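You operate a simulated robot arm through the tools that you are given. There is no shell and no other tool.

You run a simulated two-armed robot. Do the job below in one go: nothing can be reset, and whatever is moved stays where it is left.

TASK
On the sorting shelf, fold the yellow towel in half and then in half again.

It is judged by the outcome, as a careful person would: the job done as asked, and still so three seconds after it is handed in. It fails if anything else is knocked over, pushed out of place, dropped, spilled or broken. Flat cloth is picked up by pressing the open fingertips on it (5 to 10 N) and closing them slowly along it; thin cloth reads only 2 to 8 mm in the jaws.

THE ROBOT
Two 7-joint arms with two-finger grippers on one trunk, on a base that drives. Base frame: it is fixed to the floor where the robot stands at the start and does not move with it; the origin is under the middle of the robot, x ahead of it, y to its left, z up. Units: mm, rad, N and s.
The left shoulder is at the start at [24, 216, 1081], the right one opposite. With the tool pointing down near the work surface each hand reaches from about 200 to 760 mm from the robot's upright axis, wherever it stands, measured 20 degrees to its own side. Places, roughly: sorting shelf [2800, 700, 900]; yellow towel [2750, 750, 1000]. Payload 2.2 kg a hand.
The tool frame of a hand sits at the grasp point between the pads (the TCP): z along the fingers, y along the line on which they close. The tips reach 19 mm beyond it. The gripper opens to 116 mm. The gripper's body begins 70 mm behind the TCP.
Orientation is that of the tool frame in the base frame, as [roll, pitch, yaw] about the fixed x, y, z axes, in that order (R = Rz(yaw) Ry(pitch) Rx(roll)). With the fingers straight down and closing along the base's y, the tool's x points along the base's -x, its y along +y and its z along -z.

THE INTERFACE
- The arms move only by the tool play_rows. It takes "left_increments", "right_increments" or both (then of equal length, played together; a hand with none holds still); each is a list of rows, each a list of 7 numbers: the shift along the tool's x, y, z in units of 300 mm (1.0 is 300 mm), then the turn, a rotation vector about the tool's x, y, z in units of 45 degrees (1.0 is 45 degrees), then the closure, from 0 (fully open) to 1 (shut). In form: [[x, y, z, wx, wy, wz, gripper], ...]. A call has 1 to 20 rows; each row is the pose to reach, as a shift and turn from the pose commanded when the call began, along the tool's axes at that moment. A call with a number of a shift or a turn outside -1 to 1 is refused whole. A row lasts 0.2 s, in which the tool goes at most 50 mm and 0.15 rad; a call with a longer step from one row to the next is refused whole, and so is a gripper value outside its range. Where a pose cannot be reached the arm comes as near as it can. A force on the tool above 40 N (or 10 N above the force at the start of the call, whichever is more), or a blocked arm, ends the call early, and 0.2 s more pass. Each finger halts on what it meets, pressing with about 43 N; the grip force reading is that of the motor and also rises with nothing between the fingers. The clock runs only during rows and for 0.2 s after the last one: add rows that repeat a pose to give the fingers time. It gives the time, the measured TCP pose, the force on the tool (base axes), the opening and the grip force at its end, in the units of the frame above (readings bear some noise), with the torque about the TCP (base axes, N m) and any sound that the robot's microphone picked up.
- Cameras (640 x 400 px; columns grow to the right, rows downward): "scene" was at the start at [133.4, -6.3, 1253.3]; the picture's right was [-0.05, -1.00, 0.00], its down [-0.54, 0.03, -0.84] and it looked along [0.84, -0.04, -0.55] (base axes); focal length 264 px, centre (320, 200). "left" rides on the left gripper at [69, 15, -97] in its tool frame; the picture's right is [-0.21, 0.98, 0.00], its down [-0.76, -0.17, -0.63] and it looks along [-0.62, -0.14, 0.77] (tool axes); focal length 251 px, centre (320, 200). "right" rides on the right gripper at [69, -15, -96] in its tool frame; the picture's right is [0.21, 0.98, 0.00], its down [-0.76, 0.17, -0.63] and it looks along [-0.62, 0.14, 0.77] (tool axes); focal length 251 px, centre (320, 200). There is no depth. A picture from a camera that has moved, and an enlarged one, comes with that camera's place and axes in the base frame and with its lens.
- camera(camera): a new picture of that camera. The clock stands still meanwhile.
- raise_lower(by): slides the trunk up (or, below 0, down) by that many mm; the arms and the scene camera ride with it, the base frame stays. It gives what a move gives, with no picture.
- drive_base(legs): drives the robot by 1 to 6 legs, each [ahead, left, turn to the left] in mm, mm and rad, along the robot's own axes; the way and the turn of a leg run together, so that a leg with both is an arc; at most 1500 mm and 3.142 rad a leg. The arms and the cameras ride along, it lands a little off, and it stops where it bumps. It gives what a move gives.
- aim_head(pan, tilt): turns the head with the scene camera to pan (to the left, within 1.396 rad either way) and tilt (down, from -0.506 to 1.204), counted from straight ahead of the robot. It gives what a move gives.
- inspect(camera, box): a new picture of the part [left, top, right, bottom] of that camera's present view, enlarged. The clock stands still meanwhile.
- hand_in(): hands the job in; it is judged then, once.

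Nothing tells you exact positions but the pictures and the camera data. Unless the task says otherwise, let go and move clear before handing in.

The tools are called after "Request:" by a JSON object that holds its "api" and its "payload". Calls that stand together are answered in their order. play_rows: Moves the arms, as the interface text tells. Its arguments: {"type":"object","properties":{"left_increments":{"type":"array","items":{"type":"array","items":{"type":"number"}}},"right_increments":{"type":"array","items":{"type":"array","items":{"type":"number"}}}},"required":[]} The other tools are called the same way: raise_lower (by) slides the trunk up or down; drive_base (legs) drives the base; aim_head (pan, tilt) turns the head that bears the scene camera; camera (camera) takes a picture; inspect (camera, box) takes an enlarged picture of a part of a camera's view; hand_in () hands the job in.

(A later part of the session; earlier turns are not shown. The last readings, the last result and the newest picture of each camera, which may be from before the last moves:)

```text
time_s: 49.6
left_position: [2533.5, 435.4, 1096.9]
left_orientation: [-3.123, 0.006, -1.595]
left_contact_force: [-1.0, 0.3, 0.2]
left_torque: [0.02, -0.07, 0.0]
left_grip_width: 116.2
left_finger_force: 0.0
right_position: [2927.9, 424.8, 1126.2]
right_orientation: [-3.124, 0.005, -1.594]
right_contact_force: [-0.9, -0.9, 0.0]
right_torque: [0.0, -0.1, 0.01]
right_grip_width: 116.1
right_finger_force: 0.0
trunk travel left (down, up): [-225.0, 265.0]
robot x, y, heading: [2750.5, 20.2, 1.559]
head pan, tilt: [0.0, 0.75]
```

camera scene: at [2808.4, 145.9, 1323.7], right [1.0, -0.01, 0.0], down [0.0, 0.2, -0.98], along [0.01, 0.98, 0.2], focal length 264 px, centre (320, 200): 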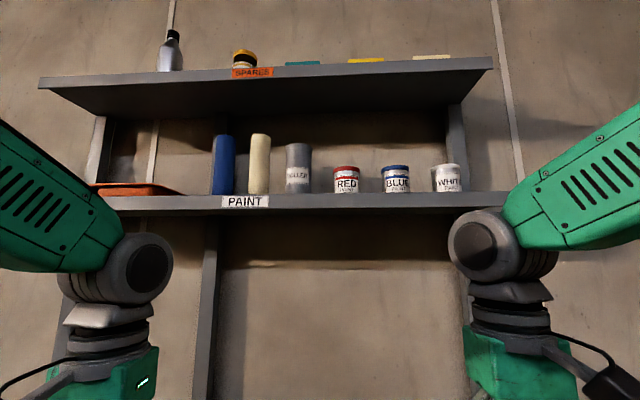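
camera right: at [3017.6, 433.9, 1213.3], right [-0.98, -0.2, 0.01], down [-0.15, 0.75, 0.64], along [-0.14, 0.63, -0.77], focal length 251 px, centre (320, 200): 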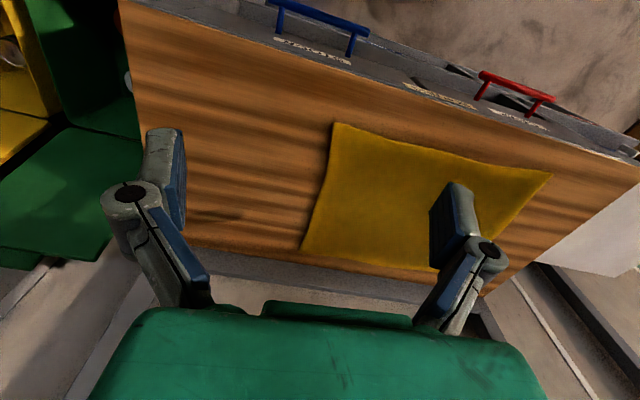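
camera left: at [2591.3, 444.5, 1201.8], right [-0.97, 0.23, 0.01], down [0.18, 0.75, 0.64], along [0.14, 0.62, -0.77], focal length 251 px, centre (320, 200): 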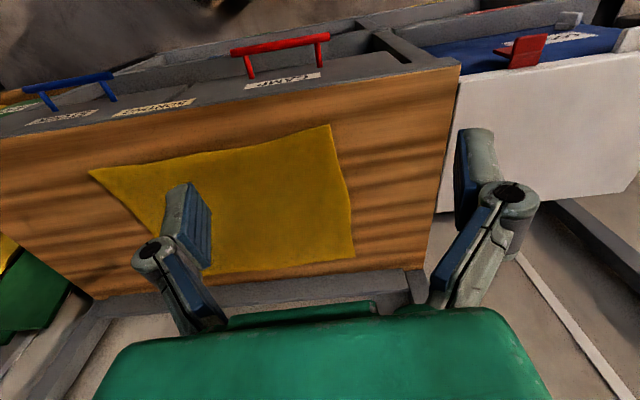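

The sideways drive seems to excite a slow, lightly damped rocking of the whole robot. I'll wait several seconds and see whether it dies down.

Request:
{"api": "raise_lower", "payload": {"by": 0}}

Request:
{"api": "raise_lower", "payload": {"by": 0}}

Request:
{"api": "raise_lower", "payload": {"by": 0}}

Request:
{"api": "raise_lower", "payload": {"by": 0}}

Request:
{"api": "raise_lower", "payload": {"by": 0}}

Request:
{"api": "raise_lower", "payload": {"by": 0}}

Request:
{"api": "raise_lower", "payload": {"by": 0}}

Request:
{"api": "raise_lower", "payload": {"by": 0}}

```text
time_s: 50.1
left_position: [2582.2, 436.8, 1103.9]
left_orientation: [3.125, 0.009, -1.601]
left_contact_force: [1.2, 0.0, 0.5]
left_torque: [0.0, 0.12, -0.02]
left_grip_width: 116.1
left_finger_force: 0.2
right_position: [2977.7, 423.8, 1119.1]
right_orientation: [3.121, -0.001, -1.601]
right_contact_force: [1.2, -0.2, 0.0]
right_torque: [0.0, 0.11, -0.02]
right_grip_width: 116.3
right_finger_force: 0.0
trunk travel left (down, up): [-225.0, 265.0]
robot x, y, heading: [2757.8, 19.5, 1.552]
head pan, tilt: [0.0, 0.75]
```

```text
time_s: 50.6
left_position: [2516.6, 437.9, 1094.1]
left_orientation: [-3.109, 0.007, -1.594]
left_contact_force: [0.4, -0.1, 0.2]
left_torque: [0.03, -0.07, -0.01]
left_grip_width: 115.9
left_finger_force: 0.0
right_position: [2908.5, 426.4, 1127.7]
right_orientation: [-3.111, 0.003, -1.595]
right_contact_force: [-0.1, 0.1, -0.3]
right_torque: [-0.02, -0.1, -0.03]
right_grip_width: 116.1
right_finger_force: 0.0
trunk travel left (down, up): [-225.0, 265.0]
robot x, y, heading: [2744.6, 22.9, 1.556]
head pan, tilt: [0.0, 0.75]
```

```text
time_s: 51.1
left_position: [2580.4, 436.3, 1103.2]
left_orientation: [3.125, 0.006, -1.6]
left_contact_force: [1.9, -0.8, -0.7]
left_torque: [-0.03, 0.12, -0.04]
left_grip_width: 116.0
left_finger_force: 0.0
right_position: [2976.3, 425.7, 1118.8]
right_orientation: [3.122, 0.003, -1.599]
right_contact_force: [0.9, 0.4, 0.8]
right_torque: [-0.01, 0.13, -0.05]
right_grip_width: 115.9
right_finger_force: 0.0
trunk travel left (down, up): [-225.0, 265.0]
robot x, y, heading: [2759.9, 22.8, 1.556]
head pan, tilt: [0.0, 0.75]
```

```text
time_s: 51.6
left_position: [2536.9, 435.2, 1096.5]
left_orientation: [-3.125, 0.007, -1.597]
left_contact_force: [0.1, -0.9, 1.1]
left_torque: [-0.01, -0.02, 0.01]
left_grip_width: 115.8
left_finger_force: 0.1
right_position: [2930.9, 425.5, 1123.5]
right_orientation: [-3.126, -0.003, -1.596]
right_contact_force: [-1.0, 1.1, -0.4]
right_torque: [0.0, -0.02, -0.03]
right_grip_width: 115.9
right_finger_force: 0.1
trunk travel left (down, up): [-225.0, 265.0]
robot x, y, heading: [2752.3, 23.0, 1.555]
head pan, tilt: [0.0, 0.75]
```

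```text
time_s: 52.1
left_position: [2544.6, 436.2, 1098.3]
left_orientation: [-3.131, 0.006, -1.597]
left_contact_force: [0.0, 0.4, 1.2]
left_torque: [-0.04, 0.0, 0.0]
left_grip_width: 116.0
left_finger_force: 0.1
right_position: [2941.0, 425.1, 1124.8]
right_orientation: [-3.132, 0.005, -1.595]
right_contact_force: [-1.0, 0.4, -0.2]
right_torque: [0.03, -0.05, -0.01]
right_grip_width: 116.1
right_finger_force: 0.0
trunk travel left (down, up): [-225.0, 265.0]
robot x, y, heading: [2755.1, 28.1, 1.558]
head pan, tilt: [0.0, 0.75]
```

```text
time_s: 52.6
left_position: [2575.0, 436.3, 1102.7]
left_orientation: [3.129, 0.009, -1.6]
left_contact_force: [0.7, 0.0, 0.2]
left_torque: [0.02, 0.07, 0.03]
left_grip_width: 116.0
left_finger_force: 0.1
right_position: [2969.4, 425.2, 1119.4]
right_orientation: [3.126, -0.001, -1.597]
right_contact_force: [1.2, -0.1, 0.1]
right_torque: [0.0, 0.12, -0.01]
right_grip_width: 115.9
right_finger_force: 0.0
trunk travel left (down, up): [-225.0, 265.0]
robot x, y, heading: [2756.0, 24.7, 1.557]
head pan, tilt: [0.0, 0.75]
```

```text
time_s: 53.1
left_position: [2517.8, 436.5, 1094.3]
left_orientation: [-3.11, 0.005, -1.594]
left_contact_force: [-1.8, -0.9, 0.5]
left_torque: [0.0, -0.15, 0.01]
left_grip_width: 116.0
left_finger_force: 0.0
right_position: [2911.4, 426.0, 1128.8]
right_orientation: [-3.112, 0.005, -1.592]
right_contact_force: [-1.5, 0.7, -0.9]
right_torque: [-0.05, -0.13, 0.03]
right_grip_width: 115.7
right_finger_force: 0.1
trunk travel left (down, up): [-225.0, 265.0]
robot x, y, heading: [2745.0, 25.9, 1.55]
head pan, tilt: [0.0, 0.75]
```

```text
time_s: 53.6
left_position: [2585.7, 436.5, 1105.0]
left_orientation: [3.121, 0.008, -1.597]
left_contact_force: [1.1, 0.0, 0.4]
left_torque: [-0.02, 0.16, -0.01]
left_grip_width: 116.2
left_finger_force: 0.1
right_position: [2981.4, 423.9, 1118.2]
right_orientation: [3.116, 0.002, -1.601]
right_contact_force: [1.2, 0.4, 1.0]
right_torque: [0.0, 0.16, -0.06]
right_grip_width: 116.0
right_finger_force: 0.0
trunk travel left (down, up): [-225.0, 265.0]
robot x, y, heading: [2759.1, 21.8, 1.549]
head pan, tilt: [0.0, 0.75]
```

The rocking isn't damping by itself. Everything was steady after the earlier turn, so I'll try a small turn out and back to settle the base.

Request:
{"api": "drive_base", "payload": {"legs": [[0, 0, 0.2], [0, 0, -0.2]]}}

Request:
{"api": "raise_lower", "payload": {"by": 0}}

Request:
{"api": "raise_lower", "payload": {"by": 0}}

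Request:
{"api": "raise_lower", "payload": {"by": 0}}

Request:
{"api": "raise_lower", "payload": {"by": 0}}

```text
time_s: 55.5
left_position: [2548.2, 437.9, 1098.6]
left_orientation: [-3.128, 0.005, -1.606]
left_contact_force: [0.6, 0.2, 0.2]
left_torque: [0.03, 0.01, 0.03]
left_grip_width: 116.0
left_finger_force: 0.1
right_position: [2942.3, 422.4, 1124.3]
right_orientation: [-3.134, 0.007, -1.604]
right_contact_force: [-0.9, 0.7, -0.3]
right_torque: [0.02, -0.02, -0.02]
right_grip_width: 115.8
right_finger_force: 0.2
trunk travel left (down, up): [-225.0, 265.0]
robot x, y, heading: [2755.0, 23.2, 1.552]
head pan, tilt: [0.0, 0.75]
```

```text
time_s: 56.0
left_position: [2562.0, 436.6, 1097.9]
left_orientation: [-3.138, 0.003, -1.607]
left_contact_force: [1.5, -0.2, -0.9]
left_torque: [-0.01, 0.1, 0.01]
left_grip_width: 116.1
left_finger_force: 0.0
right_position: [2956.6, 421.3, 1121.6]
right_orientation: [3.141, -0.004, -1.607]
right_contact_force: [0.9, -0.2, 0.3]
right_torque: [0.01, 0.11, -0.01]
right_grip_width: 116.2
right_finger_force: 0.0
trunk travel left (down, up): [-225.0, 265.0]
robot x, y, heading: [2757.2, 25.5, 1.546]
head pan, tilt: [0.0, 0.75]
```

```text
time_s: 56.5
left_position: [2509.7, 436.9, 1089.3]
left_orientation: [-3.098, 0.001, -1.6]
left_contact_force: [-2.0, 0.5, 1.0]
left_torque: [0.02, -0.12, 0.0]
left_grip_width: 116.3
left_finger_force: 0.0
right_position: [2902.6, 423.9, 1128.2]
right_orientation: [-3.1, 0.005, -1.599]
right_contact_force: [-0.8, 0.7, -0.6]
right_torque: [-0.03, -0.11, 0.0]
right_grip_width: 116.2
right_finger_force: 0.1
trunk travel left (down, up): [-225.0, 265.0]
robot x, y, heading: [2742.5, 25.8, 1.548]
head pan, tilt: [0.0, 0.75]
```

```text
time_s: 57.0
left_position: [2570.8, 435.1, 1099.9]
left_orientation: [3.137, 0.0, -1.61]
left_contact_force: [1.0, 0.8, 0.4]
left_torque: [0.01, 0.15, -0.02]
left_grip_width: 116.1
left_finger_force: 0.1
right_position: [2966.4, 421.2, 1120.9]
right_orientation: [3.136, 0.0, -1.607]
right_contact_force: [2.5, 0.3, 0.3]
right_torque: [0.02, 0.2, -0.01]
right_grip_width: 115.9
right_finger_force: 0.1
trunk travel left (down, up): [-225.0, 265.0]
robot x, y, heading: [2760.1, 27.4, 1.545]
head pan, tilt: [0.0, 0.75]
```

```text
time_s: 57.5
left_position: [2516.9, 437.0, 1090.3]
left_orientation: [-3.102, 0.0, -1.604]
left_contact_force: [-1.2, 0.2, 0.3]
left_torque: [0.01, -0.06, 0.0]
left_grip_width: 115.8
left_finger_force: 0.1
right_position: [2909.3, 423.5, 1127.2]
right_orientation: [-3.107, 0.001, -1.602]
right_contact_force: [-0.9, 0.3, -0.1]
right_torque: [-0.05, -0.03, -0.01]
right_grip_width: 115.9
right_finger_force: 0.1
trunk travel left (down, up): [-225.0, 265.0]
robot x, y, heading: [2749.0, 26.3, 1.542]
head pan, tilt: [0.0, 0.75]
```

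It still rocks. I'll tilt the left hand so its camera looks straight down and back, to see what is around the base and wheels.

Request:
{"api": "play_rows", "payload": {"left_increments": [[0, 0, 0, 0, 0.18, 0, 0], [0, 0, 0, 0, 0.36, 0, 0], [0, 0, 0, 0, 0.54, 0, 0], [0, 0, 0, 0, 0.72, 0, 0], [0, 0, 0, 0, 0.9, 0, 0]]}}

Request:
{"api": "camera", "payload": {"camera": "left"}}

```text
time_s: 58.9
left_position: [2537.1, 432.6, 1096.7]
left_orientation: [-3.107, -0.697, -1.63]
left_contact_force: [-0.9, 0.4, -0.5]
left_torque: [-0.01, -0.02, 0.01]
left_grip_width: 115.9
left_finger_force: 0.1
right_position: [2931.3, 417.3, 1124.2]
right_orientation: [-3.118, -0.006, -1.604]
right_contact_force: [-0.5, -0.3, -0.2]
right_torque: [0.03, -0.1, -0.03]
right_grip_width: 115.9
right_finger_force: 0.0
trunk travel left (down, up): [-225.0, 265.0]
robot x, y, heading: [2758.0, 27.2, 1.543]
head pan, tilt: [0.0, 0.75]
stopped in row 5 (left hand): the arm was blocked; the commanded pose is now the measured one
```

```text
taken
camera left: at [2518.0, 443.7, 1215.1], right [-0.97, 0.2, -0.16], down [0.2, 0.98, 0.0], along [0.16, -0.03, -0.99], focal length 251 px, centre (320, 200)
```

left: 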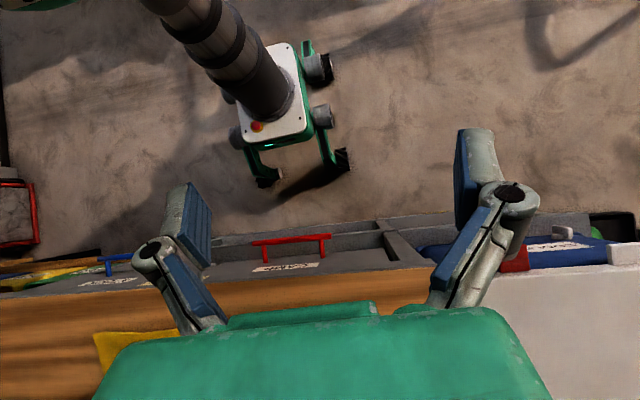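

Now the base and its wheels are visible on clear floor. I'll zoom in on them.

Request:
{"api": "inspect", "payload": {"camera": "left", "box": [180, 20, 400, 220]}}

Request:
{"api": "camera", "payload": {"camera": "right"}}

```text
2.00 times, centred on (290, 120) of left
camera zoom: at [2518.0, 443.7, 1215.1], right [-0.97, 0.2, -0.16], down [0.2, 0.98, 0.0], along [0.16, -0.03, -0.99], focal length 503 px, centre (380, 360)
```

zoom: 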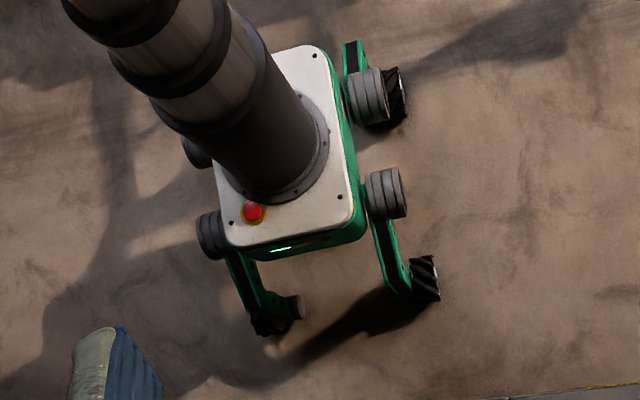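

```text
taken
camera right: at [2940.9, 348.7, 1220.7], right [-0.98, -0.18, -0.02], down [-0.15, 0.77, 0.62], along [-0.1, 0.62, -0.78], focal length 251 px, centre (320, 200)
```

right: 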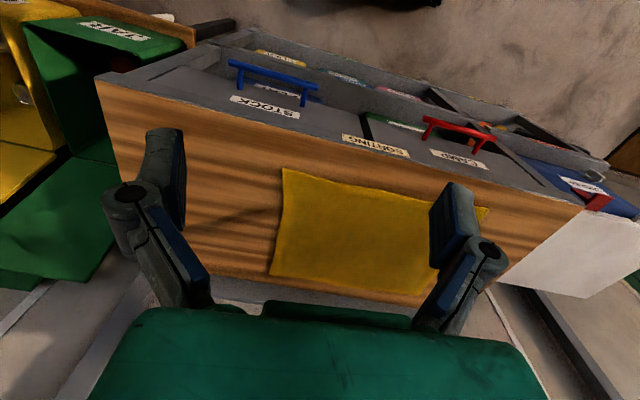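

The base stands on bare floor on roller wheels, so the rocking is only its own wobble. I'll level the left hand again and lower the trunk some to lower the centre of mass, then watch the motion.

Request:
{"api": "play_rows", "payload": {"left_increments": [[0, 0, 0, 0, -0.18, 0, 0], [0, 0, 0, 0, -0.36, 0, 0], [0, 0, 0, 0, -0.54, 0, 0], [0, 0, 0, 0, -0.72, 0, 0], [0, 0, 0, 0, -0.89, 0, 0]]}}

Request:
{"api": "raise_lower", "payload": {"by": -60}}

Request:
{"api": "raise_lower", "payload": {"by": 0}}

Request:
{"api": "raise_lower", "payload": {"by": 0}}

Request:
{"api": "raise_lower", "payload": {"by": 0}}

Request:
{"api": "raise_lower", "payload": {"by": 0}}

```text
time_s: 60.1
left_position: [2538.6, 432.6, 1097.4]
left_orientation: [-3.116, 0.001, -1.609]
left_contact_force: [0.0, -0.2, -0.1]
left_torque: [0.02, -0.01, 0.02]
left_grip_width: 115.9
left_finger_force: 0.0
right_position: [2933.2, 419.7, 1123.8]
right_orientation: [-3.119, -0.008, -1.606]
right_contact_force: [0.1, 0.3, 0.4]
right_torque: [-0.01, -0.06, 0.06]
right_grip_width: 115.9
right_finger_force: 0.1
trunk travel left (down, up): [-225.0, 265.0]
robot x, y, heading: [2757.6, 19.9, 1.551]
head pan, tilt: [0.0, 0.75]
```

```text
time_s: 61.1
left_position: [2560.1, 433.5, 1040.8]
left_orientation: [-3.133, 0.001, -1.611]
left_contact_force: [1.0, -0.3, 0.3]
left_torque: [0.02, 0.07, -0.03]
left_grip_width: 116.3
left_finger_force: 0.1
right_position: [2954.2, 418.5, 1060.6]
right_orientation: [-3.135, -0.008, -1.608]
right_contact_force: [0.2, 0.0, 0.4]
right_torque: [0.01, 0.04, -0.01]
right_grip_width: 115.7
right_finger_force: 0.1
trunk travel left (down, up): [-165.0, 325.0]
robot x, y, heading: [2759.8, 24.1, 1.548]
head pan, tilt: [0.0, 0.75]
```

```text
time_s: 61.6
left_position: [2527.6, 434.2, 1035.4]
left_orientation: [-3.109, -0.001, -1.609]
left_contact_force: [0.8, 0.4, 0.4]
left_torque: [0.01, 0.01, 0.04]
left_grip_width: 116.1
left_finger_force: 0.1
right_position: [2923.0, 420.3, 1065.2]
right_orientation: [-3.11, -0.005, -1.605]
right_contact_force: [0.1, 0.5, -0.1]
right_torque: [-0.03, -0.04, -0.01]
right_grip_width: 116.2
right_finger_force: 0.0
trunk travel left (down, up): [-165.0, 325.0]
robot x, y, heading: [2755.5, 21.6, 1.548]
head pan, tilt: [0.0, 0.75]
```

```text
time_s: 62.1
left_position: [2559.0, 433.2, 1040.1]
left_orientation: [-3.133, 0.001, -1.611]
left_contact_force: [1.2, 0.2, 0.8]
left_torque: [0.0, 0.08, -0.02]
left_grip_width: 115.9
left_finger_force: 0.0
right_position: [2955.0, 419.1, 1060.8]
right_orientation: [-3.138, -0.005, -1.606]
right_contact_force: [1.1, 0.2, -0.5]
right_torque: [0.01, 0.1, 0.0]
right_grip_width: 116.2
right_finger_force: 0.0
trunk travel left (down, up): [-165.0, 325.0]
robot x, y, heading: [2760.2, 21.7, 1.544]
head pan, tilt: [0.0, 0.75]
```

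```text
time_s: 62.6
left_position: [2538.9, 433.8, 1038.0]
left_orientation: [-3.117, 0.001, -1.608]
left_contact_force: [-0.1, 0.1, -0.5]
left_torque: [0.02, -0.04, 0.02]
left_grip_width: 115.9
left_finger_force: 0.2
right_position: [2933.2, 420.2, 1063.7]
right_orientation: [-3.119, -0.006, -1.605]
right_contact_force: [0.2, -0.6, -0.8]
right_torque: [0.04, 0.01, 0.0]
right_grip_width: 115.9
right_finger_force: 0.1
trunk travel left (down, up): [-165.0, 325.0]
robot x, y, heading: [2756.8, 24.9, 1.543]
head pan, tilt: [0.0, 0.75]
```

```text
time_s: 63.1
left_position: [2542.1, 433.3, 1036.8]
left_orientation: [-3.118, 0.001, -1.609]
left_contact_force: [0.0, 0.0, 0.0]
left_torque: [-0.02, -0.01, 0.02]
left_grip_width: 115.9
left_finger_force: 0.0
right_position: [2936.0, 419.2, 1064.4]
right_orientation: [-3.122, -0.007, -1.606]
right_contact_force: [0.2, -0.2, 0.4]
right_torque: [-0.02, -0.02, 0.0]
right_grip_width: 115.8
right_finger_force: 0.0
trunk travel left (down, up): [-165.0, 325.0]
robot x, y, heading: [2759.1, 27.4, 1.542]
head pan, tilt: [0.0, 0.75]
```

Lowering the trunk seems to calm it. I'll wait a bit longer to confirm.

Request:
{"api": "raise_lower", "payload": {"by": 0}}

Request:
{"api": "raise_lower", "payload": {"by": 0}}

Request:
{"api": "raise_lower", "payload": {"by": 0}}

Request:
{"api": "raise_lower", "payload": {"by": 0}}

Request:
{"api": "raise_lower", "payload": {"by": 0}}

Request:
{"api": "raise_lower", "payload": {"by": 0}}

```text
time_s: 63.6
left_position: [2554.9, 434.1, 1038.8]
left_orientation: [-3.129, 0.002, -1.611]
left_contact_force: [1.0, -0.3, 1.2]
left_torque: [-0.01, 0.03, 0.03]
left_grip_width: 115.8
left_finger_force: 0.1
right_position: [2949.9, 418.1, 1062.6]
right_orientation: [-3.133, -0.007, -1.608]
right_contact_force: [0.3, -0.6, 0.2]
right_torque: [0.01, 0.09, 0.02]
right_grip_width: 116.0
right_finger_force: 0.1
trunk travel left (down, up): [-165.0, 325.0]
robot x, y, heading: [2762.7, 24.8, 1.541]
head pan, tilt: [0.0, 0.75]
```

```text
time_s: 64.1
left_position: [2533.5, 434.3, 1035.4]
left_orientation: [-3.111, 0.0, -1.608]
left_contact_force: [-0.3, -0.5, 0.1]
left_torque: [-0.02, -0.04, -0.03]
left_grip_width: 116.1
left_finger_force: 0.1
right_position: [2926.9, 420.0, 1065.2]
right_orientation: [-3.114, -0.005, -1.606]
right_contact_force: [0.2, -0.5, -0.1]
right_torque: [0.03, -0.02, 0.03]
right_grip_width: 116.2
right_finger_force: 0.1
trunk travel left (down, up): [-165.0, 325.0]
robot x, y, heading: [2755.7, 25.3, 1.547]
head pan, tilt: [0.0, 0.75]
```

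```text
time_s: 64.6
left_position: [2555.6, 433.1, 1039.1]
left_orientation: [-3.128, -0.001, -1.611]
left_contact_force: [1.8, 0.1, -0.5]
left_torque: [0.03, 0.07, -0.01]
left_grip_width: 116.1
left_finger_force: 0.0
right_position: [2949.8, 418.4, 1061.3]
right_orientation: [-3.134, -0.004, -1.609]
right_contact_force: [0.1, 0.4, -0.1]
right_torque: [0.0, 0.1, -0.02]
right_grip_width: 116.0
right_finger_force: 0.0
trunk travel left (down, up): [-165.0, 325.0]
robot x, y, heading: [2760.2, 20.8, 1.545]
head pan, tilt: [0.0, 0.75]
```

```text
time_s: 65.1
left_position: [2540.4, 433.3, 1036.4]
left_orientation: [-3.12, 0.002, -1.607]
left_contact_force: [-0.6, 0.1, -0.4]
left_torque: [-0.02, -0.03, 0.03]
left_grip_width: 115.9
left_finger_force: 0.1
right_position: [2934.5, 419.9, 1063.0]
right_orientation: [-3.121, -0.007, -1.605]
right_contact_force: [-0.3, 0.0, 0.8]
right_torque: [0.0, -0.01, 0.02]
right_grip_width: 116.0
right_finger_force: 0.1
trunk travel left (down, up): [-165.0, 325.0]
robot x, y, heading: [2754.5, 22.0, 1.545]
head pan, tilt: [0.0, 0.75]
```

```text
time_s: 65.6
left_position: [2544.4, 433.9, 1037.9]
left_orientation: [-3.12, 0.0, -1.61]
left_contact_force: [-0.6, -0.8, -1.0]
left_torque: [0.02, 0.0, -0.02]
left_grip_width: 115.8
left_finger_force: 0.0
right_position: [2938.4, 418.7, 1062.9]
right_orientation: [-3.125, -0.007, -1.606]
right_contact_force: [0.7, 0.2, -0.1]
right_torque: [0.02, 0.0, -0.01]
right_grip_width: 116.0
right_finger_force: 0.1
trunk travel left (down, up): [-165.0, 325.0]
robot x, y, heading: [2758.5, 23.2, 1.548]
head pan, tilt: [0.0, 0.75]
```

```text
time_s: 66.1
left_position: [2550.1, 433.6, 1039.5]
left_orientation: [-3.124, 0.0, -1.609]
left_contact_force: [0.4, 0.1, 0.3]
left_torque: [0.02, 0.04, -0.01]
left_grip_width: 116.1
left_finger_force: 0.0
right_position: [2944.7, 419.6, 1062.3]
right_orientation: [-3.127, -0.006, -1.608]
right_contact_force: [0.5, -0.4, 1.0]
right_torque: [-0.03, 0.04, 0.0]
right_grip_width: 116.0
right_finger_force: 0.1
trunk travel left (down, up): [-165.0, 325.0]
robot x, y, heading: [2758.9, 23.7, 1.549]
head pan, tilt: [0.0, 0.75]
```

The wobble decays with the trunk lower. I'll lower it another 40 mm, then drive straight ahead (no sideways motion) to the working spot and let it settle.

Request:
{"api": "raise_lower", "payload": {"by": -40}}

Request:
{"api": "drive_base", "payload": {"legs": [[125, 0, 0]]}}

Request:
{"api": "raise_lower", "payload": {"by": 0}}

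Request:
{"api": "raise_lower", "payload": {"by": 0}}

Request:
{"api": "raise_lower", "payload": {"by": 0}}

Request:
{"api": "raise_lower", "payload": {"by": 0}}

Request:
{"api": "raise_lower", "payload": {"by": 0}}

Request:
{"api": "raise_lower", "payload": {"by": 0}}

```text
time_s: 66.9
left_position: [2546.5, 433.4, 999.1]
left_orientation: [-3.124, 0.002, -1.608]
left_contact_force: [0.4, -0.2, 0.8]
left_torque: [0.05, 0.0, -0.01]
left_grip_width: 116.1
left_finger_force: 0.0
right_position: [2941.0, 419.6, 1024.1]
right_orientation: [-3.126, -0.007, -1.608]
right_contact_force: [-0.1, -0.7, 0.1]
right_torque: [0.02, 0.02, 0.01]
right_grip_width: 115.9
right_finger_force: 0.0
trunk travel left (down, up): [-125.0, 365.0]
robot x, y, heading: [2757.6, 26.5, 1.547]
head pan, tilt: [0.0, 0.75]
```

```text
time_s: 68.2
left_position: [2547.4, 558.2, 997.1]
left_orientation: [-3.122, -0.002, -1.613]
left_contact_force: [0.2, 0.4, -0.3]
left_torque: [-0.07, -0.02, 0.0]
left_grip_width: 115.9
left_finger_force: 0.1
right_position: [2942.1, 543.4, 1023.2]
right_orientation: [-3.125, -0.005, -1.607]
right_contact_force: [0.2, -0.5, -0.5]
right_torque: [0.0, -0.02, 0.01]
right_grip_width: 116.1
right_finger_force: 0.0
trunk travel left (down, up): [-125.0, 365.0]
robot x, y, heading: [2763.3, 149.1, 1.542]
head pan, tilt: [0.0, 0.75]
```

```text
time_s: 68.7
left_position: [2549.9, 554.8, 998.4]
left_orientation: [-3.123, 0.003, -1.612]
left_contact_force: [0.2, 1.0, -0.3]
left_torque: [0.01, 0.05, 0.01]
left_grip_width: 116.0
left_finger_force: 0.0
right_position: [2943.8, 541.7, 1020.7]
right_orientation: [-3.124, -0.009, -1.608]
right_contact_force: [-0.5, -1.3, -0.2]
right_torque: [-0.02, 0.04, 0.03]
right_grip_width: 115.9
right_finger_force: 0.1
trunk travel left (down, up): [-125.0, 365.0]
robot x, y, heading: [2760.3, 145.9, 1.541]
head pan, tilt: [0.0, 0.75]
```

```text
time_s: 69.2
left_position: [2548.3, 556.1, 998.4]
left_orientation: [-3.121, 0.002, -1.611]
left_contact_force: [0.6, 0.2, 0.3]
left_torque: [-0.01, 0.01, -0.02]
left_grip_width: 116.0
left_finger_force: 0.0
right_position: [2942.3, 540.5, 1021.7]
right_orientation: [-3.124, -0.008, -1.606]
right_contact_force: [0.1, 0.1, -0.3]
right_torque: [0.0, -0.01, -0.01]
right_grip_width: 116.2
right_finger_force: 0.1
trunk travel left (down, up): [-125.0, 365.0]
robot x, y, heading: [2760.3, 147.0, 1.541]
head pan, tilt: [0.0, 0.75]
```

```text
time_s: 69.7
left_position: [2548.1, 555.8, 997.1]
left_orientation: [-3.121, 0.002, -1.611]
left_contact_force: [0.7, -0.5, 0.3]
left_torque: [-0.01, -0.01, 0.0]
left_grip_width: 116.2
left_finger_force: 0.0
right_position: [2941.7, 542.3, 1022.8]
right_orientation: [-3.124, -0.009, -1.607]
right_contact_force: [0.0, 0.0, -0.7]
right_torque: [0.01, 0.02, -0.04]
right_grip_width: 116.1
right_finger_force: 0.0
trunk travel left (down, up): [-125.0, 365.0]
robot x, y, heading: [2758.8, 142.4, 1.54]
head pan, tilt: [0.0, 0.75]
```

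```text
time_s: 70.2
left_position: [2547.5, 555.1, 998.1]
left_orientation: [-3.121, 0.002, -1.611]
left_contact_force: [0.2, -0.2, -0.1]
left_torque: [0.01, 0.01, 0.02]
left_grip_width: 115.9
left_finger_force: 0.1
right_position: [2943.0, 539.3, 1022.6]
right_orientation: [-3.124, -0.011, -1.608]
right_contact_force: [-0.7, 0.6, 0.6]
right_torque: [0.04, 0.0, -0.01]
right_grip_width: 116.1
right_finger_force: 0.1
trunk travel left (down, up): [-125.0, 365.0]
robot x, y, heading: [2761.3, 148.7, 1.544]
head pan, tilt: [0.0, 0.75]
```

```text
time_s: 70.7
left_position: [2548.8, 556.3, 998.2]
left_orientation: [-3.121, 0.002, -1.611]
left_contact_force: [-0.6, 0.8, 0.4]
left_torque: [-0.02, -0.01, 0.0]
left_grip_width: 116.4
left_finger_force: 0.1
right_position: [2942.4, 541.9, 1021.2]
right_orientation: [-3.124, -0.01, -1.608]
right_contact_force: [0.6, 0.1, -0.6]
right_torque: [-0.03, 0.04, -0.03]
right_grip_width: 115.9
right_finger_force: 0.1
trunk travel left (down, up): [-125.0, 365.0]
robot x, y, heading: [2761.0, 146.7, 1.541]
head pan, tilt: [0.0, 0.75]
```

```text
time_s: 71.2
left_position: [2548.2, 555.3, 998.5]
left_orientation: [-3.119, 0.0, -1.612]
left_contact_force: [-0.6, 0.5, -1.2]
left_torque: [0.04, 0.03, 0.0]
left_grip_width: 116.0
left_finger_force: 0.1
right_position: [2941.9, 540.8, 1021.6]
right_orientation: [-3.124, -0.009, -1.608]
right_contact_force: [-0.1, 0.1, 0.4]
right_torque: [0.0, 0.03, -0.02]
right_grip_width: 115.7
right_finger_force: 0.0
trunk travel left (down, up): [-125.0, 365.0]
robot x, y, heading: [2762.7, 144.5, 1.542]
head pan, tilt: [0.0, 0.75]
```

It's steady now at about (2761, 147). I'll take fresh pictures to measure the towel corners and the shelf above.

Request:
{"api": "camera", "payload": {"camera": "scene"}}

Request:
{"api": "inspect", "payload": {"camera": "scene", "box": [200, 60, 520, 260]}}

Request:
{"api": "camera", "payload": {"camera": "left"}}

Request:
{"api": "camera", "payload": {"camera": "right"}}

```text
taken
camera scene: at [2765.3, 269.0, 1138.2], right [1.0, -0.03, 0.0], down [-0.02, -0.68, -0.73], along [0.02, 0.73, -0.68], focal length 264 px, centre (320, 200)
```

scene: 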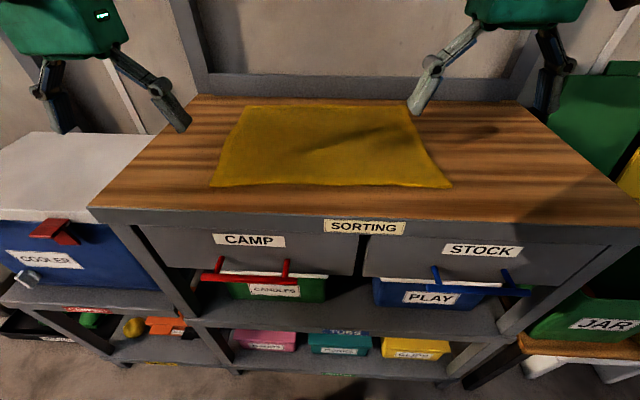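

```text
2.00 times, centred on (360, 160) of scene
camera zoom: at [2765.3, 269.0, 1138.2], right [1.0, -0.03, 0.0], down [-0.02, -0.68, -0.73], along [0.02, 0.73, -0.68], focal length 528 px, centre (240, 280)
```

zoom: 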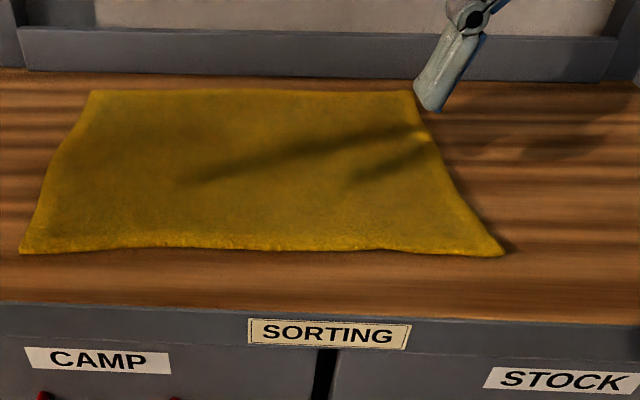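

```text
taken
camera left: at [2527.2, 488.4, 1094.1], right [-0.97, 0.25, -0.02], down [0.18, 0.75, 0.64], along [0.18, 0.61, -0.77], focal length 251 px, centre (320, 200)
```

left: 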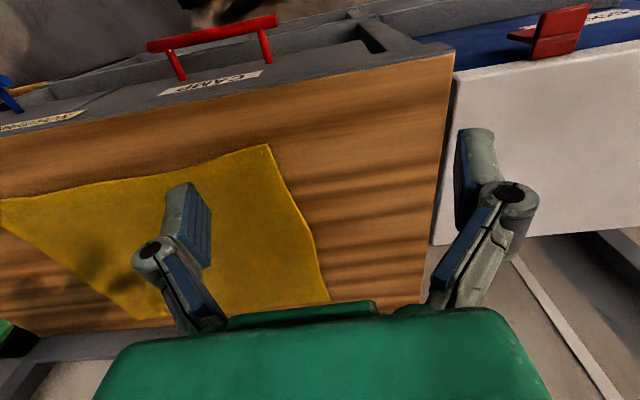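

```text
taken
camera right: at [2952.7, 471.7, 1119.0], right [-0.98, -0.18, -0.02], down [-0.15, 0.77, 0.62], along [-0.1, 0.62, -0.78], focal length 251 px, centre (320, 200)
```

right: 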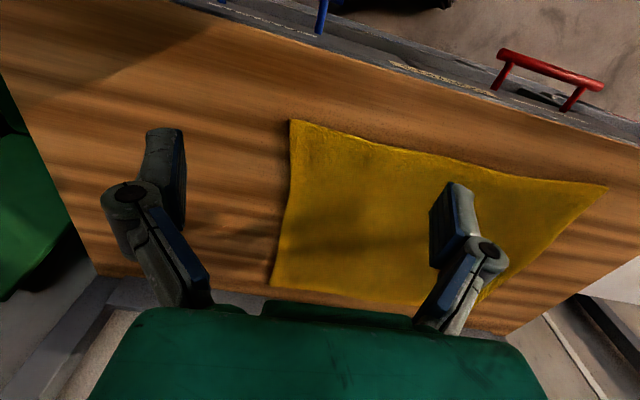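

Corners measured: FL (2608, 577), FR (2968, 564), BL (2613, 865), BR (2974, 856), with the table at about z 883. I'll fold the back edge to the front with both hands, first moving them above the back corners with partly closed fingers.

Request:
{"api": "play_rows", "payload": {"left_increments": [[-0.13, -0.04, 0.015, -0.01, 0, 0, 0.1], [-0.26, -0.08, 0.03, -0.02, 0, 0, 0.2], [-0.39, -0.12, 0.045, -0.0275, 0, 0, 0.3], [-0.52, -0.16, 0.06, -0.0275, 0, 0, 0.4], [-0.65, -0.2, 0.075, -0.0275, 0, 0, 0.5], [-0.78, -0.24, 0.09, -0.0275, 0, 0, 0.55], [-0.78, -0.24, 0.09, -0.0275, 0, 0, 0.55]], "right_increments": [[-0.13, 0.01, 0.03, -0.01, 0, 0, 0.1], [-0.26, 0.015, 0.06, -0.02, 0, 0, 0.2], [-0.39, 0.02, 0.09, -0.0224, 0, 0, 0.3], [-0.52, 0.025, 0.12, -0.0224, 0, 0, 0.4], [-0.65, 0.03, 0.14, -0.0224, 0, 0, 0.5], [-0.78, 0.04, 0.16, -0.0224, 0, 0, 0.55], [-0.78, 0.04, 0.16, -0.0224, 0, 0, 0.55]]}}

Request:
{"api": "camera", "payload": {"camera": "scene"}}

Request:
{"api": "camera", "payload": {"camera": "left"}}

Request:
{"api": "camera", "payload": {"camera": "right"}}

```text
time_s: 72.8
left_position: [2633.3, 783.0, 975.5]
left_orientation: [3.141, 0.004, -1.611]
left_contact_force: [0.6, -1.1, 0.5]
left_torque: [0.04, -0.01, 0.01]
left_grip_width: 52.2
left_finger_force: 0.0
right_position: [2941.9, 770.8, 980.5]
right_orientation: [3.141, 0.001, -1.608]
right_contact_force: [-0.4, 0.1, 1.2]
right_torque: [0.03, 0.03, -0.04]
right_grip_width: 52.4
right_finger_force: 0.2
trunk travel left (down, up): [-125.0, 365.0]
robot x, y, heading: [2759.2, 148.8, 1.546]
head pan, tilt: [0.0, 0.75]
```

```text
taken
camera scene: at [2766.3, 269.1, 1138.4], right [1.0, -0.03, 0.0], down [-0.02, -0.68, -0.73], along [0.02, 0.73, -0.68], focal length 264 px, centre (320, 200)
```

scene: 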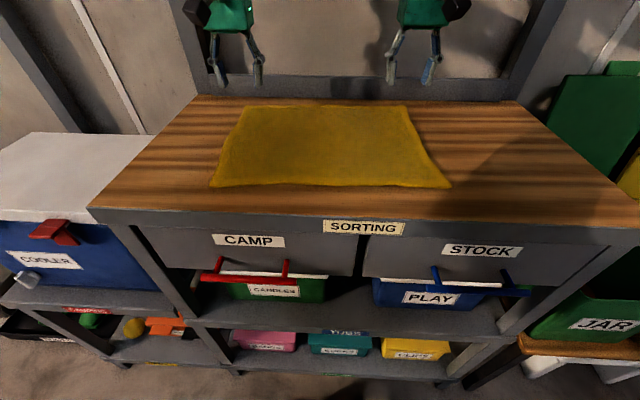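

```text
taken
camera left: at [2613.5, 715.8, 1071.2], right [-0.97, 0.25, 0.0], down [0.2, 0.75, 0.64], along [0.16, 0.62, -0.77], focal length 251 px, centre (320, 200)
```

left: 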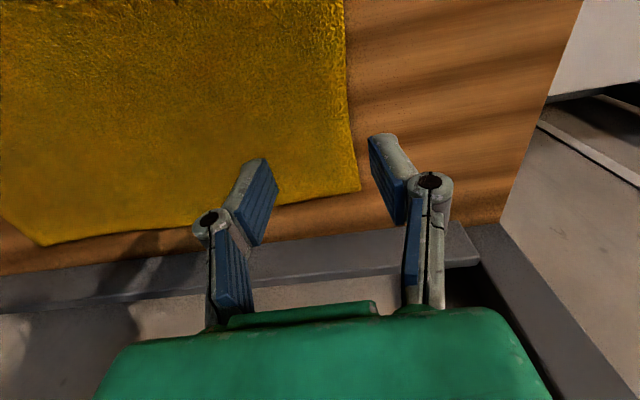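

```text
taken
camera right: at [2953.9, 701.3, 1076.6], right [-0.98, -0.18, 0.0], down [-0.14, 0.76, 0.63], along [-0.11, 0.62, -0.77], focal length 251 px, centre (320, 200)
```

right: 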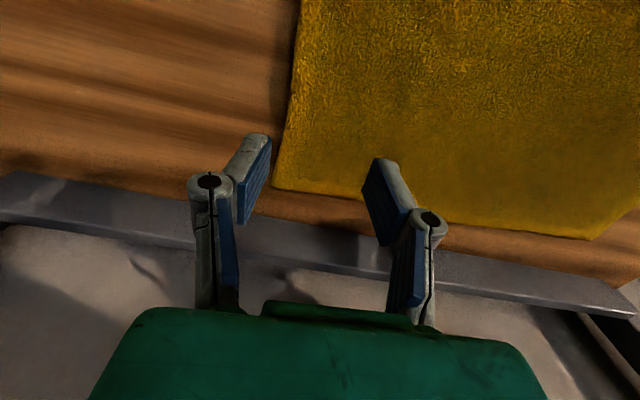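

Both hands are level and close to their corners. Now I'll move them to hover about 20 mm over the cloth at the pinch points, just inside the back corners.

Request:
{"api": "play_rows", "payload": {"left_increments": [[-0.08, -0.02, 0.05, 0, 0, 0, 0.55], [-0.16, -0.04, 0.1, 0, 0, 0, 0.55], [-0.229, -0.0567, 0.15, 0, 0, 0, 0.55], [-0.229, -0.0567, 0.168, 0, 0, 0, 0.55], [-0.229, -0.0567, 0.168, 0, 0, 0, 0.55]], "right_increments": [[-0.08, 0.013, 0.05, 0, 0, 0, 0.55], [-0.16, 0.026, 0.1, 0, 0, 0, 0.55], [-0.239, 0.0387, 0.15, 0, 0, 0, 0.55], [-0.239, 0.0387, 0.185, 0, 0, 0, 0.55], [-0.239, 0.0387, 0.185, 0, 0, 0, 0.55]]}}

Request:
{"api": "camera", "payload": {"camera": "left"}}

Request:
{"api": "camera", "payload": {"camera": "right"}}

Request:
{"api": "camera", "payload": {"camera": "scene"}}

```text
time_s: 74.0
left_position: [2647.1, 846.8, 920.9]
left_orientation: [3.141, -0.001, -1.612]
left_contact_force: [-0.4, 0.5, 0.7]
left_torque: [-0.02, -0.01, -0.01]
left_grip_width: 52.2
left_finger_force: 0.2
left hand out of reach, approached as far as the arm can: row 3, 4, 5
right_position: [2934.3, 840.2, 920.0]
right_orientation: [3.14, -0.006, -1.608]
right_contact_force: [-0.7, 0.6, 0.2]
right_torque: [0.02, -0.03, -0.01]
right_grip_width: 52.2
right_finger_force: 0.1
right hand out of reach, approached as far as the arm can: row 3, 4, 5
trunk travel left (down, up): [-125.0, 365.0]
robot x, y, heading: [2757.6, 149.6, 1.545]
head pan, tilt: [0.0, 0.75]
```

```text
taken
camera left: at [2628.0, 778.6, 1016.5], right [-0.97, 0.25, 0.0], down [0.2, 0.75, 0.63], along [0.16, 0.61, -0.78], focal length 251 px, centre (320, 200)
```

left: 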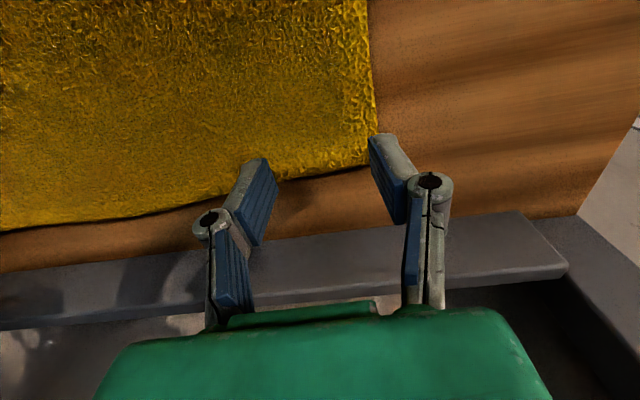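

```text
taken
camera right: at [2946.7, 769.8, 1016.5], right [-0.98, -0.18, 0.0], down [-0.14, 0.77, 0.63], along [-0.11, 0.62, -0.78], focal length 251 px, centre (320, 200)
```

right: 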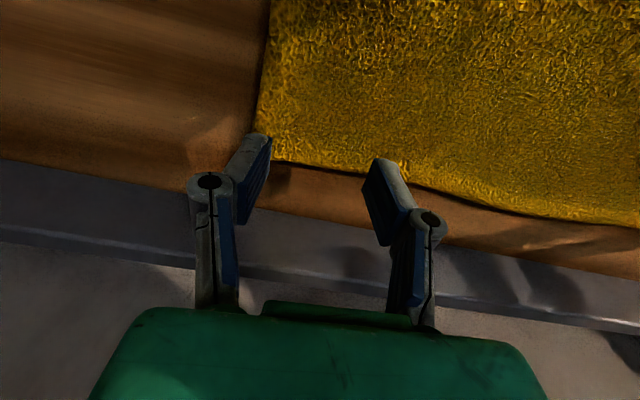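

```text
taken
camera scene: at [2766.0, 273.2, 1137.7], right [1.0, -0.03, 0.0], down [-0.02, -0.69, -0.73], along [0.02, 0.73, -0.69], focal length 264 px, centre (320, 200)
```

scene: 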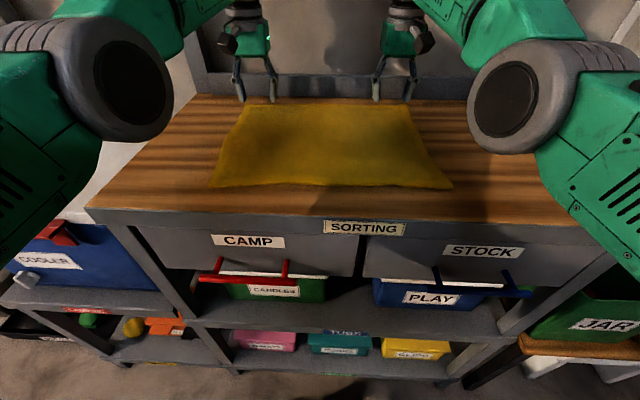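

The hands stopped at the edge of reach, which puts the fingertips on the last ~20 mm of cloth, exactly where I want them. I'll narrow the opening slightly and lower gently toward the cloth.

Request:
{"api": "play_rows", "payload": {"left_increments": [[0.015, 0, 0.01, 0, 0, 0, 0.6], [0.015, 0, 0.025, 0, 0, 0, 0.62], [0.015, 0, 0.04, 0, 0, 0, 0.62], [0.015, 0, 0.05, 0, 0, 0, 0.62], [0.015, 0, 0.05, 0, 0, 0, 0.62]], "right_increments": [[0.01, 0, 0.01, 0, 0, 0, 0.6], [0.01, 0, 0.025, 0, 0, 0, 0.62], [0.01, 0, 0.04, 0, 0, 0, 0.62], [0.01, 0, 0.05, 0, 0, 0, 0.62], [0.01, 0, 0.05, 0, 0, 0, 0.62]]}}

```text
time_s: 75.2
left_position: [2647.6, 844.2, 907.0]
left_orientation: [3.138, -0.003, -1.612]
left_contact_force: [0.4, -0.8, 0.7]
left_torque: [0.01, 0.02, -0.02]
left_grip_width: 44.1
left_finger_force: 0.1
left hand out of reach, approached as far as the arm can: row 2, 3, 4, 5
right_position: [2933.1, 839.1, 905.9]
right_orientation: [3.14, -0.008, -1.607]
right_contact_force: [0.8, 0.1, -0.6]
right_torque: [0.0, 0.02, -0.02]
right_grip_width: 44.2
right_finger_force: 0.0
right hand out of reach, approached as far as the arm can: row 2, 3, 4, 5
trunk travel left (down, up): [-125.0, 365.0]
robot x, y, heading: [2762.0, 149.8, 1.542]
head pan, tilt: [0.0, 0.75]
```

The arms are at the end of their reach, which is poor for controlled pressing. I'll lift and pull the hands back a bit, then drive 28 mm closer (about 65 mm clearance to the shelf now).

Request:
{"api": "play_rows", "payload": {"left_increments": [[0.03, 0, -0.05, 0, 0, 0, 0.62], [0.07, 0, -0.1, 0, 0, 0, 0.62], [0.12, 0, -0.15, 0, 0, 0, 0.62], [0.15, 0, -0.15, 0, 0, 0, 0.62]], "right_increments": [[0.03, 0, -0.05, 0, 0, 0, 0.62], [0.07, 0, -0.1, 0, 0, 0, 0.62], [0.12, 0, -0.15, 0, 0, 0, 0.62], [0.15, 0, -0.15, 0, 0, 0, 0.62]]}}

Request:
{"api": "drive_base", "payload": {"legs": [[28, 0, 0]]}}

Request:
{"api": "raise_lower", "payload": {"by": 0}}

Request:
{"api": "raise_lower", "payload": {"by": 0}}

Request:
{"api": "raise_lower", "payload": {"by": 0}}

```text
time_s: 76.2
left_position: [2652.9, 832.0, 957.4]
left_orientation: [3.139, -0.001, -1.609]
left_contact_force: [0.0, -0.3, -0.1]
left_torque: [0.01, 0.0, 0.0]
left_grip_width: 43.8
left_finger_force: 0.1
left hand out of reach, approached as far as the arm can: row 1, 2, 3, 4
right_position: [2928.1, 827.0, 957.8]
right_orientation: [3.141, -0.005, -1.609]
right_contact_force: [0.4, -0.2, -0.7]
right_torque: [-0.06, -0.01, -0.01]
right_grip_width: 44.0
right_finger_force: 0.1
right hand out of reach, approached as far as the arm can: row 1, 2, 3, 4
trunk travel left (down, up): [-125.0, 365.0]
robot x, y, heading: [2761.5, 146.9, 1.542]
head pan, tilt: [0.0, 0.75]
```

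```text
time_s: 77.0
left_position: [2653.4, 859.4, 958.1]
left_orientation: [3.14, -0.001, -1.612]
left_contact_force: [0.4, 0.1, -0.6]
left_torque: [-0.07, 0.0, -0.01]
left_grip_width: 43.9
left_finger_force: 0.2
right_position: [2929.1, 856.4, 957.2]
right_orientation: [3.142, -0.006, -1.609]
right_contact_force: [0.5, 1.4, -1.0]
right_torque: [-0.03, 0.0, 0.0]
right_grip_width: 44.2
right_finger_force: 0.0
trunk travel left (down, up): [-125.0, 365.0]
robot x, y, heading: [2765.0, 172.6, 1.542]
head pan, tilt: [0.0, 0.75]
```

```text
time_s: 77.5
left_position: [2653.5, 856.4, 955.7]
left_orientation: [3.134, -0.015, -1.611]
left_contact_force: [0.5, -0.1, -0.7]
left_torque: [-0.01, -0.02, -0.01]
left_grip_width: 44.1
left_finger_force: 0.1
right_position: [2927.9, 851.6, 956.5]
right_orientation: [-3.14, -0.019, -1.608]
right_contact_force: [0.0, 0.4, -0.1]
right_torque: [0.03, -0.01, -0.02]
right_grip_width: 44.1
right_finger_force: 0.1
trunk travel left (down, up): [-125.0, 365.0]
robot x, y, heading: [2764.8, 173.4, 1.546]
head pan, tilt: [0.0, 0.75]
```

```text
time_s: 78.0
left_position: [2654.2, 856.1, 957.0]
left_orientation: [3.134, -0.012, -1.613]
left_contact_force: [0.2, 0.0, -0.5]
left_torque: [-0.02, 0.03, 0.01]
left_grip_width: 44.1
left_finger_force: 0.0
right_position: [2928.8, 852.5, 956.0]
right_orientation: [-3.137, -0.017, -1.607]
right_contact_force: [0.6, 0.5, 0.3]
right_torque: [-0.01, 0.02, 0.0]
right_grip_width: 43.9
right_finger_force: 0.1
trunk travel left (down, up): [-125.0, 365.0]
robot x, y, heading: [2762.8, 170.0, 1.539]
head pan, tilt: [0.0, 0.75]
```

```text
time_s: 78.5
left_position: [2654.3, 856.5, 956.2]
left_orientation: [3.135, -0.012, -1.612]
left_contact_force: [0.4, -0.3, 0.6]
left_torque: [0.02, 0.01, -0.01]
left_grip_width: 44.0
left_finger_force: 0.1
right_position: [2928.6, 852.3, 956.8]
right_orientation: [-3.138, -0.018, -1.607]
right_contact_force: [-0.7, 0.2, 0.6]
right_torque: [-0.01, -0.04, 0.0]
right_grip_width: 44.0
right_finger_force: 0.1
trunk travel left (down, up): [-125.0, 365.0]
robot x, y, heading: [2758.2, 173.7, 1.544]
head pan, tilt: [0.0, 0.75]
```

Steady at the new spot. Now I'll set the hands to hover just above the pinch points again.

Request:
{"api": "play_rows", "payload": {"left_increments": [[0.024, 0.019, 0.03, 0, 0, 0, 0.62], [0.024, 0.019, 0.07, 0, 0, 0, 0.62], [0.024, 0.019, 0.12, 0, 0, 0, 0.62], [0.024, 0.019, 0.12, 0, 0, 0, 0.62]], "right_increments": [[0.039, -0.018, 0.03, 0, 0, 0, 0.62], [0.039, -0.018, 0.07, 0, 0, 0, 0.62], [0.039, -0.018, 0.12, 0, 0, 0, 0.62], [0.039, -0.018, 0.12, 0, 0, 0, 0.62]]}}

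Request:
{"api": "camera", "payload": {"camera": "left"}}

Request:
{"api": "camera", "payload": {"camera": "right"}}

```text
time_s: 79.5
left_position: [2650.9, 867.3, 929.0]
left_orientation: [3.137, 0.001, -1.611]
left_contact_force: [0.4, 0.3, 0.4]
left_torque: [0.01, -0.01, -0.05]
left_grip_width: 44.0
left_finger_force: 0.0
left hand out of reach, approached as far as the arm can: row 1, 2, 3, 4
right_position: [2931.2, 862.8, 930.9]
right_orientation: [-3.14, -0.003, -1.608]
right_contact_force: [-0.5, 0.3, 0.5]
right_torque: [0.06, 0.03, 0.0]
right_grip_width: 43.9
right_finger_force: 0.1
right hand out of reach, approached as far as the arm can: row 1, 2, 3, 4
trunk travel left (down, up): [-125.0, 365.0]
robot x, y, heading: [2759.5, 173.8, 1.543]
head pan, tilt: [0.0, 0.75]
```

```text
taken
camera left: at [2632.9, 800.2, 1025.2], right [-0.97, 0.25, 0.0], down [0.2, 0.75, 0.63], along [0.16, 0.61, -0.77], focal length 251 px, centre (320, 200)
```

left: 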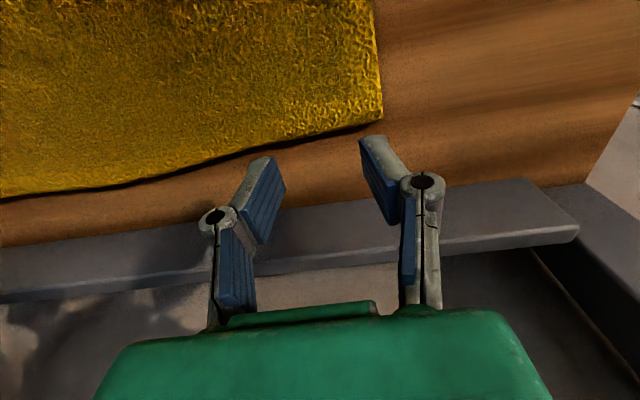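

```text
taken
camera right: at [2942.6, 793.0, 1027.1], right [-0.98, -0.18, 0.0], down [-0.14, 0.76, 0.63], along [-0.11, 0.62, -0.78], focal length 251 px, centre (320, 200)
```

right: 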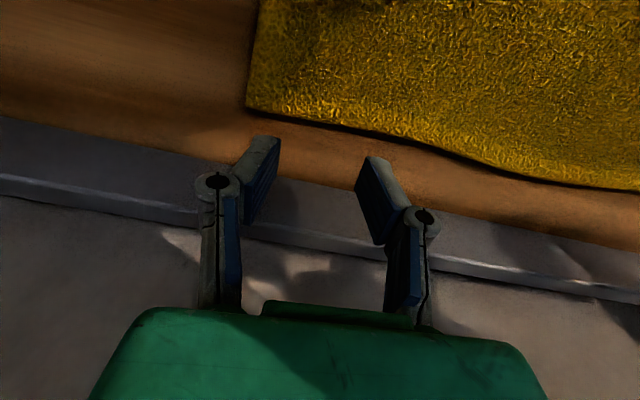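

The arms seem to have slipped into an awkward stretched posture and no longer follow the retreat properly. I'll lift both hands and pull back further so they can recover, then look.

Request:
{"api": "play_rows", "payload": {"left_increments": [[0.0, 0, -0.05, 0, 0, 0, 0.62], [0.05, 0, -0.12, 0, 0, 0, 0.62], [0.12, 0, -0.2, 0, 0, 0, 0.62], [0.2, 0, -0.25, 0, 0, 0, 0.62], [0.2, 0, -0.25, 0, 0, 0, 0.62]], "right_increments": [[0.0, 0, -0.05, 0, 0, 0, 0.62], [0.05, 0, -0.12, 0, 0, 0, 0.62], [0.12, 0, -0.2, 0, 0, 0, 0.62], [0.2, 0, -0.25, 0, 0, 0, 0.62], [0.2, 0, -0.25, 0, 0, 0, 0.62]]}}

Request:
{"api": "camera", "payload": {"camera": "scene"}}

```text
time_s: 80.7
left_position: [2648.5, 804.7, 1001.8]
left_orientation: [3.14, 0.002, -1.612]
left_contact_force: [0.1, 0.3, 0.2]
left_torque: [-0.03, 0.01, -0.03]
left_grip_width: 44.2
left_finger_force: 0.1
right_position: [2920.3, 835.6, 1015.9]
right_orientation: [3.141, -0.006, -1.609]
right_contact_force: [-0.1, -0.8, -0.7]
right_torque: [-0.01, -0.04, -0.02]
right_grip_width: 44.0
right_finger_force: 0.1
right hand out of reach, approached as far as the arm can: row 2, 3, 4, 5
trunk travel left (down, up): [-125.0, 365.0]
robot x, y, heading: [2763.3, 175.4, 1.542]
head pan, tilt: [0.0, 0.75]
```

```text
taken
camera scene: at [2766.7, 300.6, 1137.6], right [1.0, -0.03, 0.0], down [-0.02, -0.69, -0.73], along [0.02, 0.73, -0.69], focal length 264 px, centre (320, 200)
```

scene: 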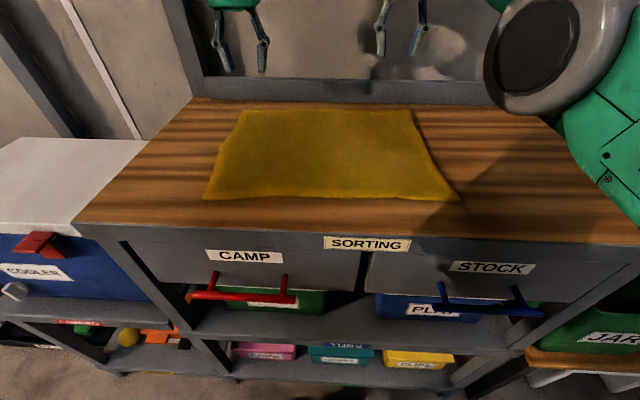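

The left arm recovered its normal posture; the right is still stuck. I'll pull the right hand back more.

Request:
{"api": "play_rows", "payload": {"right_increments": [[0.05, 0, 0, 0, 0, 0, 0.62], [0.1, 0, 0, 0, 0, 0, 0.62], [0.15, 0, 0, 0, 0, 0, 0.62], [0.2, 0, 0, 0, 0, 0, 0.62], [0.2, 0, 0, 0, 0, 0, 0.62], [0.2, 0, 0, 0, 0, 0, 0.62]]}}

Request:
{"api": "camera", "payload": {"camera": "scene"}}

```text
time_s: 82.1
left_position: [2649.0, 804.4, 1003.1]
left_orientation: [3.139, 0.003, -1.61]
left_contact_force: [0.8, 0.5, -0.4]
left_torque: [-0.04, -0.01, 0.0]
left_grip_width: 44.0
left_finger_force: 0.0
right_position: [2905.5, 822.8, 1037.0]
right_orientation: [-3.14, -0.003, -1.607]
right_contact_force: [0.1, -0.3, 0.3]
right_torque: [0.01, -0.01, -0.03]
right_grip_width: 44.2
right_finger_force: 0.0
right hand out of reach, approached as far as the arm can: row 1, 2, 3, 4, 5, 6
trunk travel left (down, up): [-125.0, 365.0]
robot x, y, heading: [2761.8, 174.8, 1.54]
head pan, tilt: [0.0, 0.75]
```

```text
taken
camera scene: at [2766.6, 299.6, 1137.9], right [1.0, -0.03, 0.0], down [-0.02, -0.69, -0.73], along [0.02, 0.73, -0.69], focal length 264 px, centre (320, 200)
```

scene: 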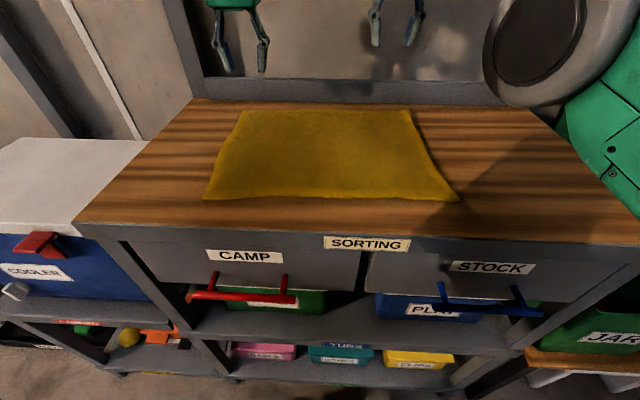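

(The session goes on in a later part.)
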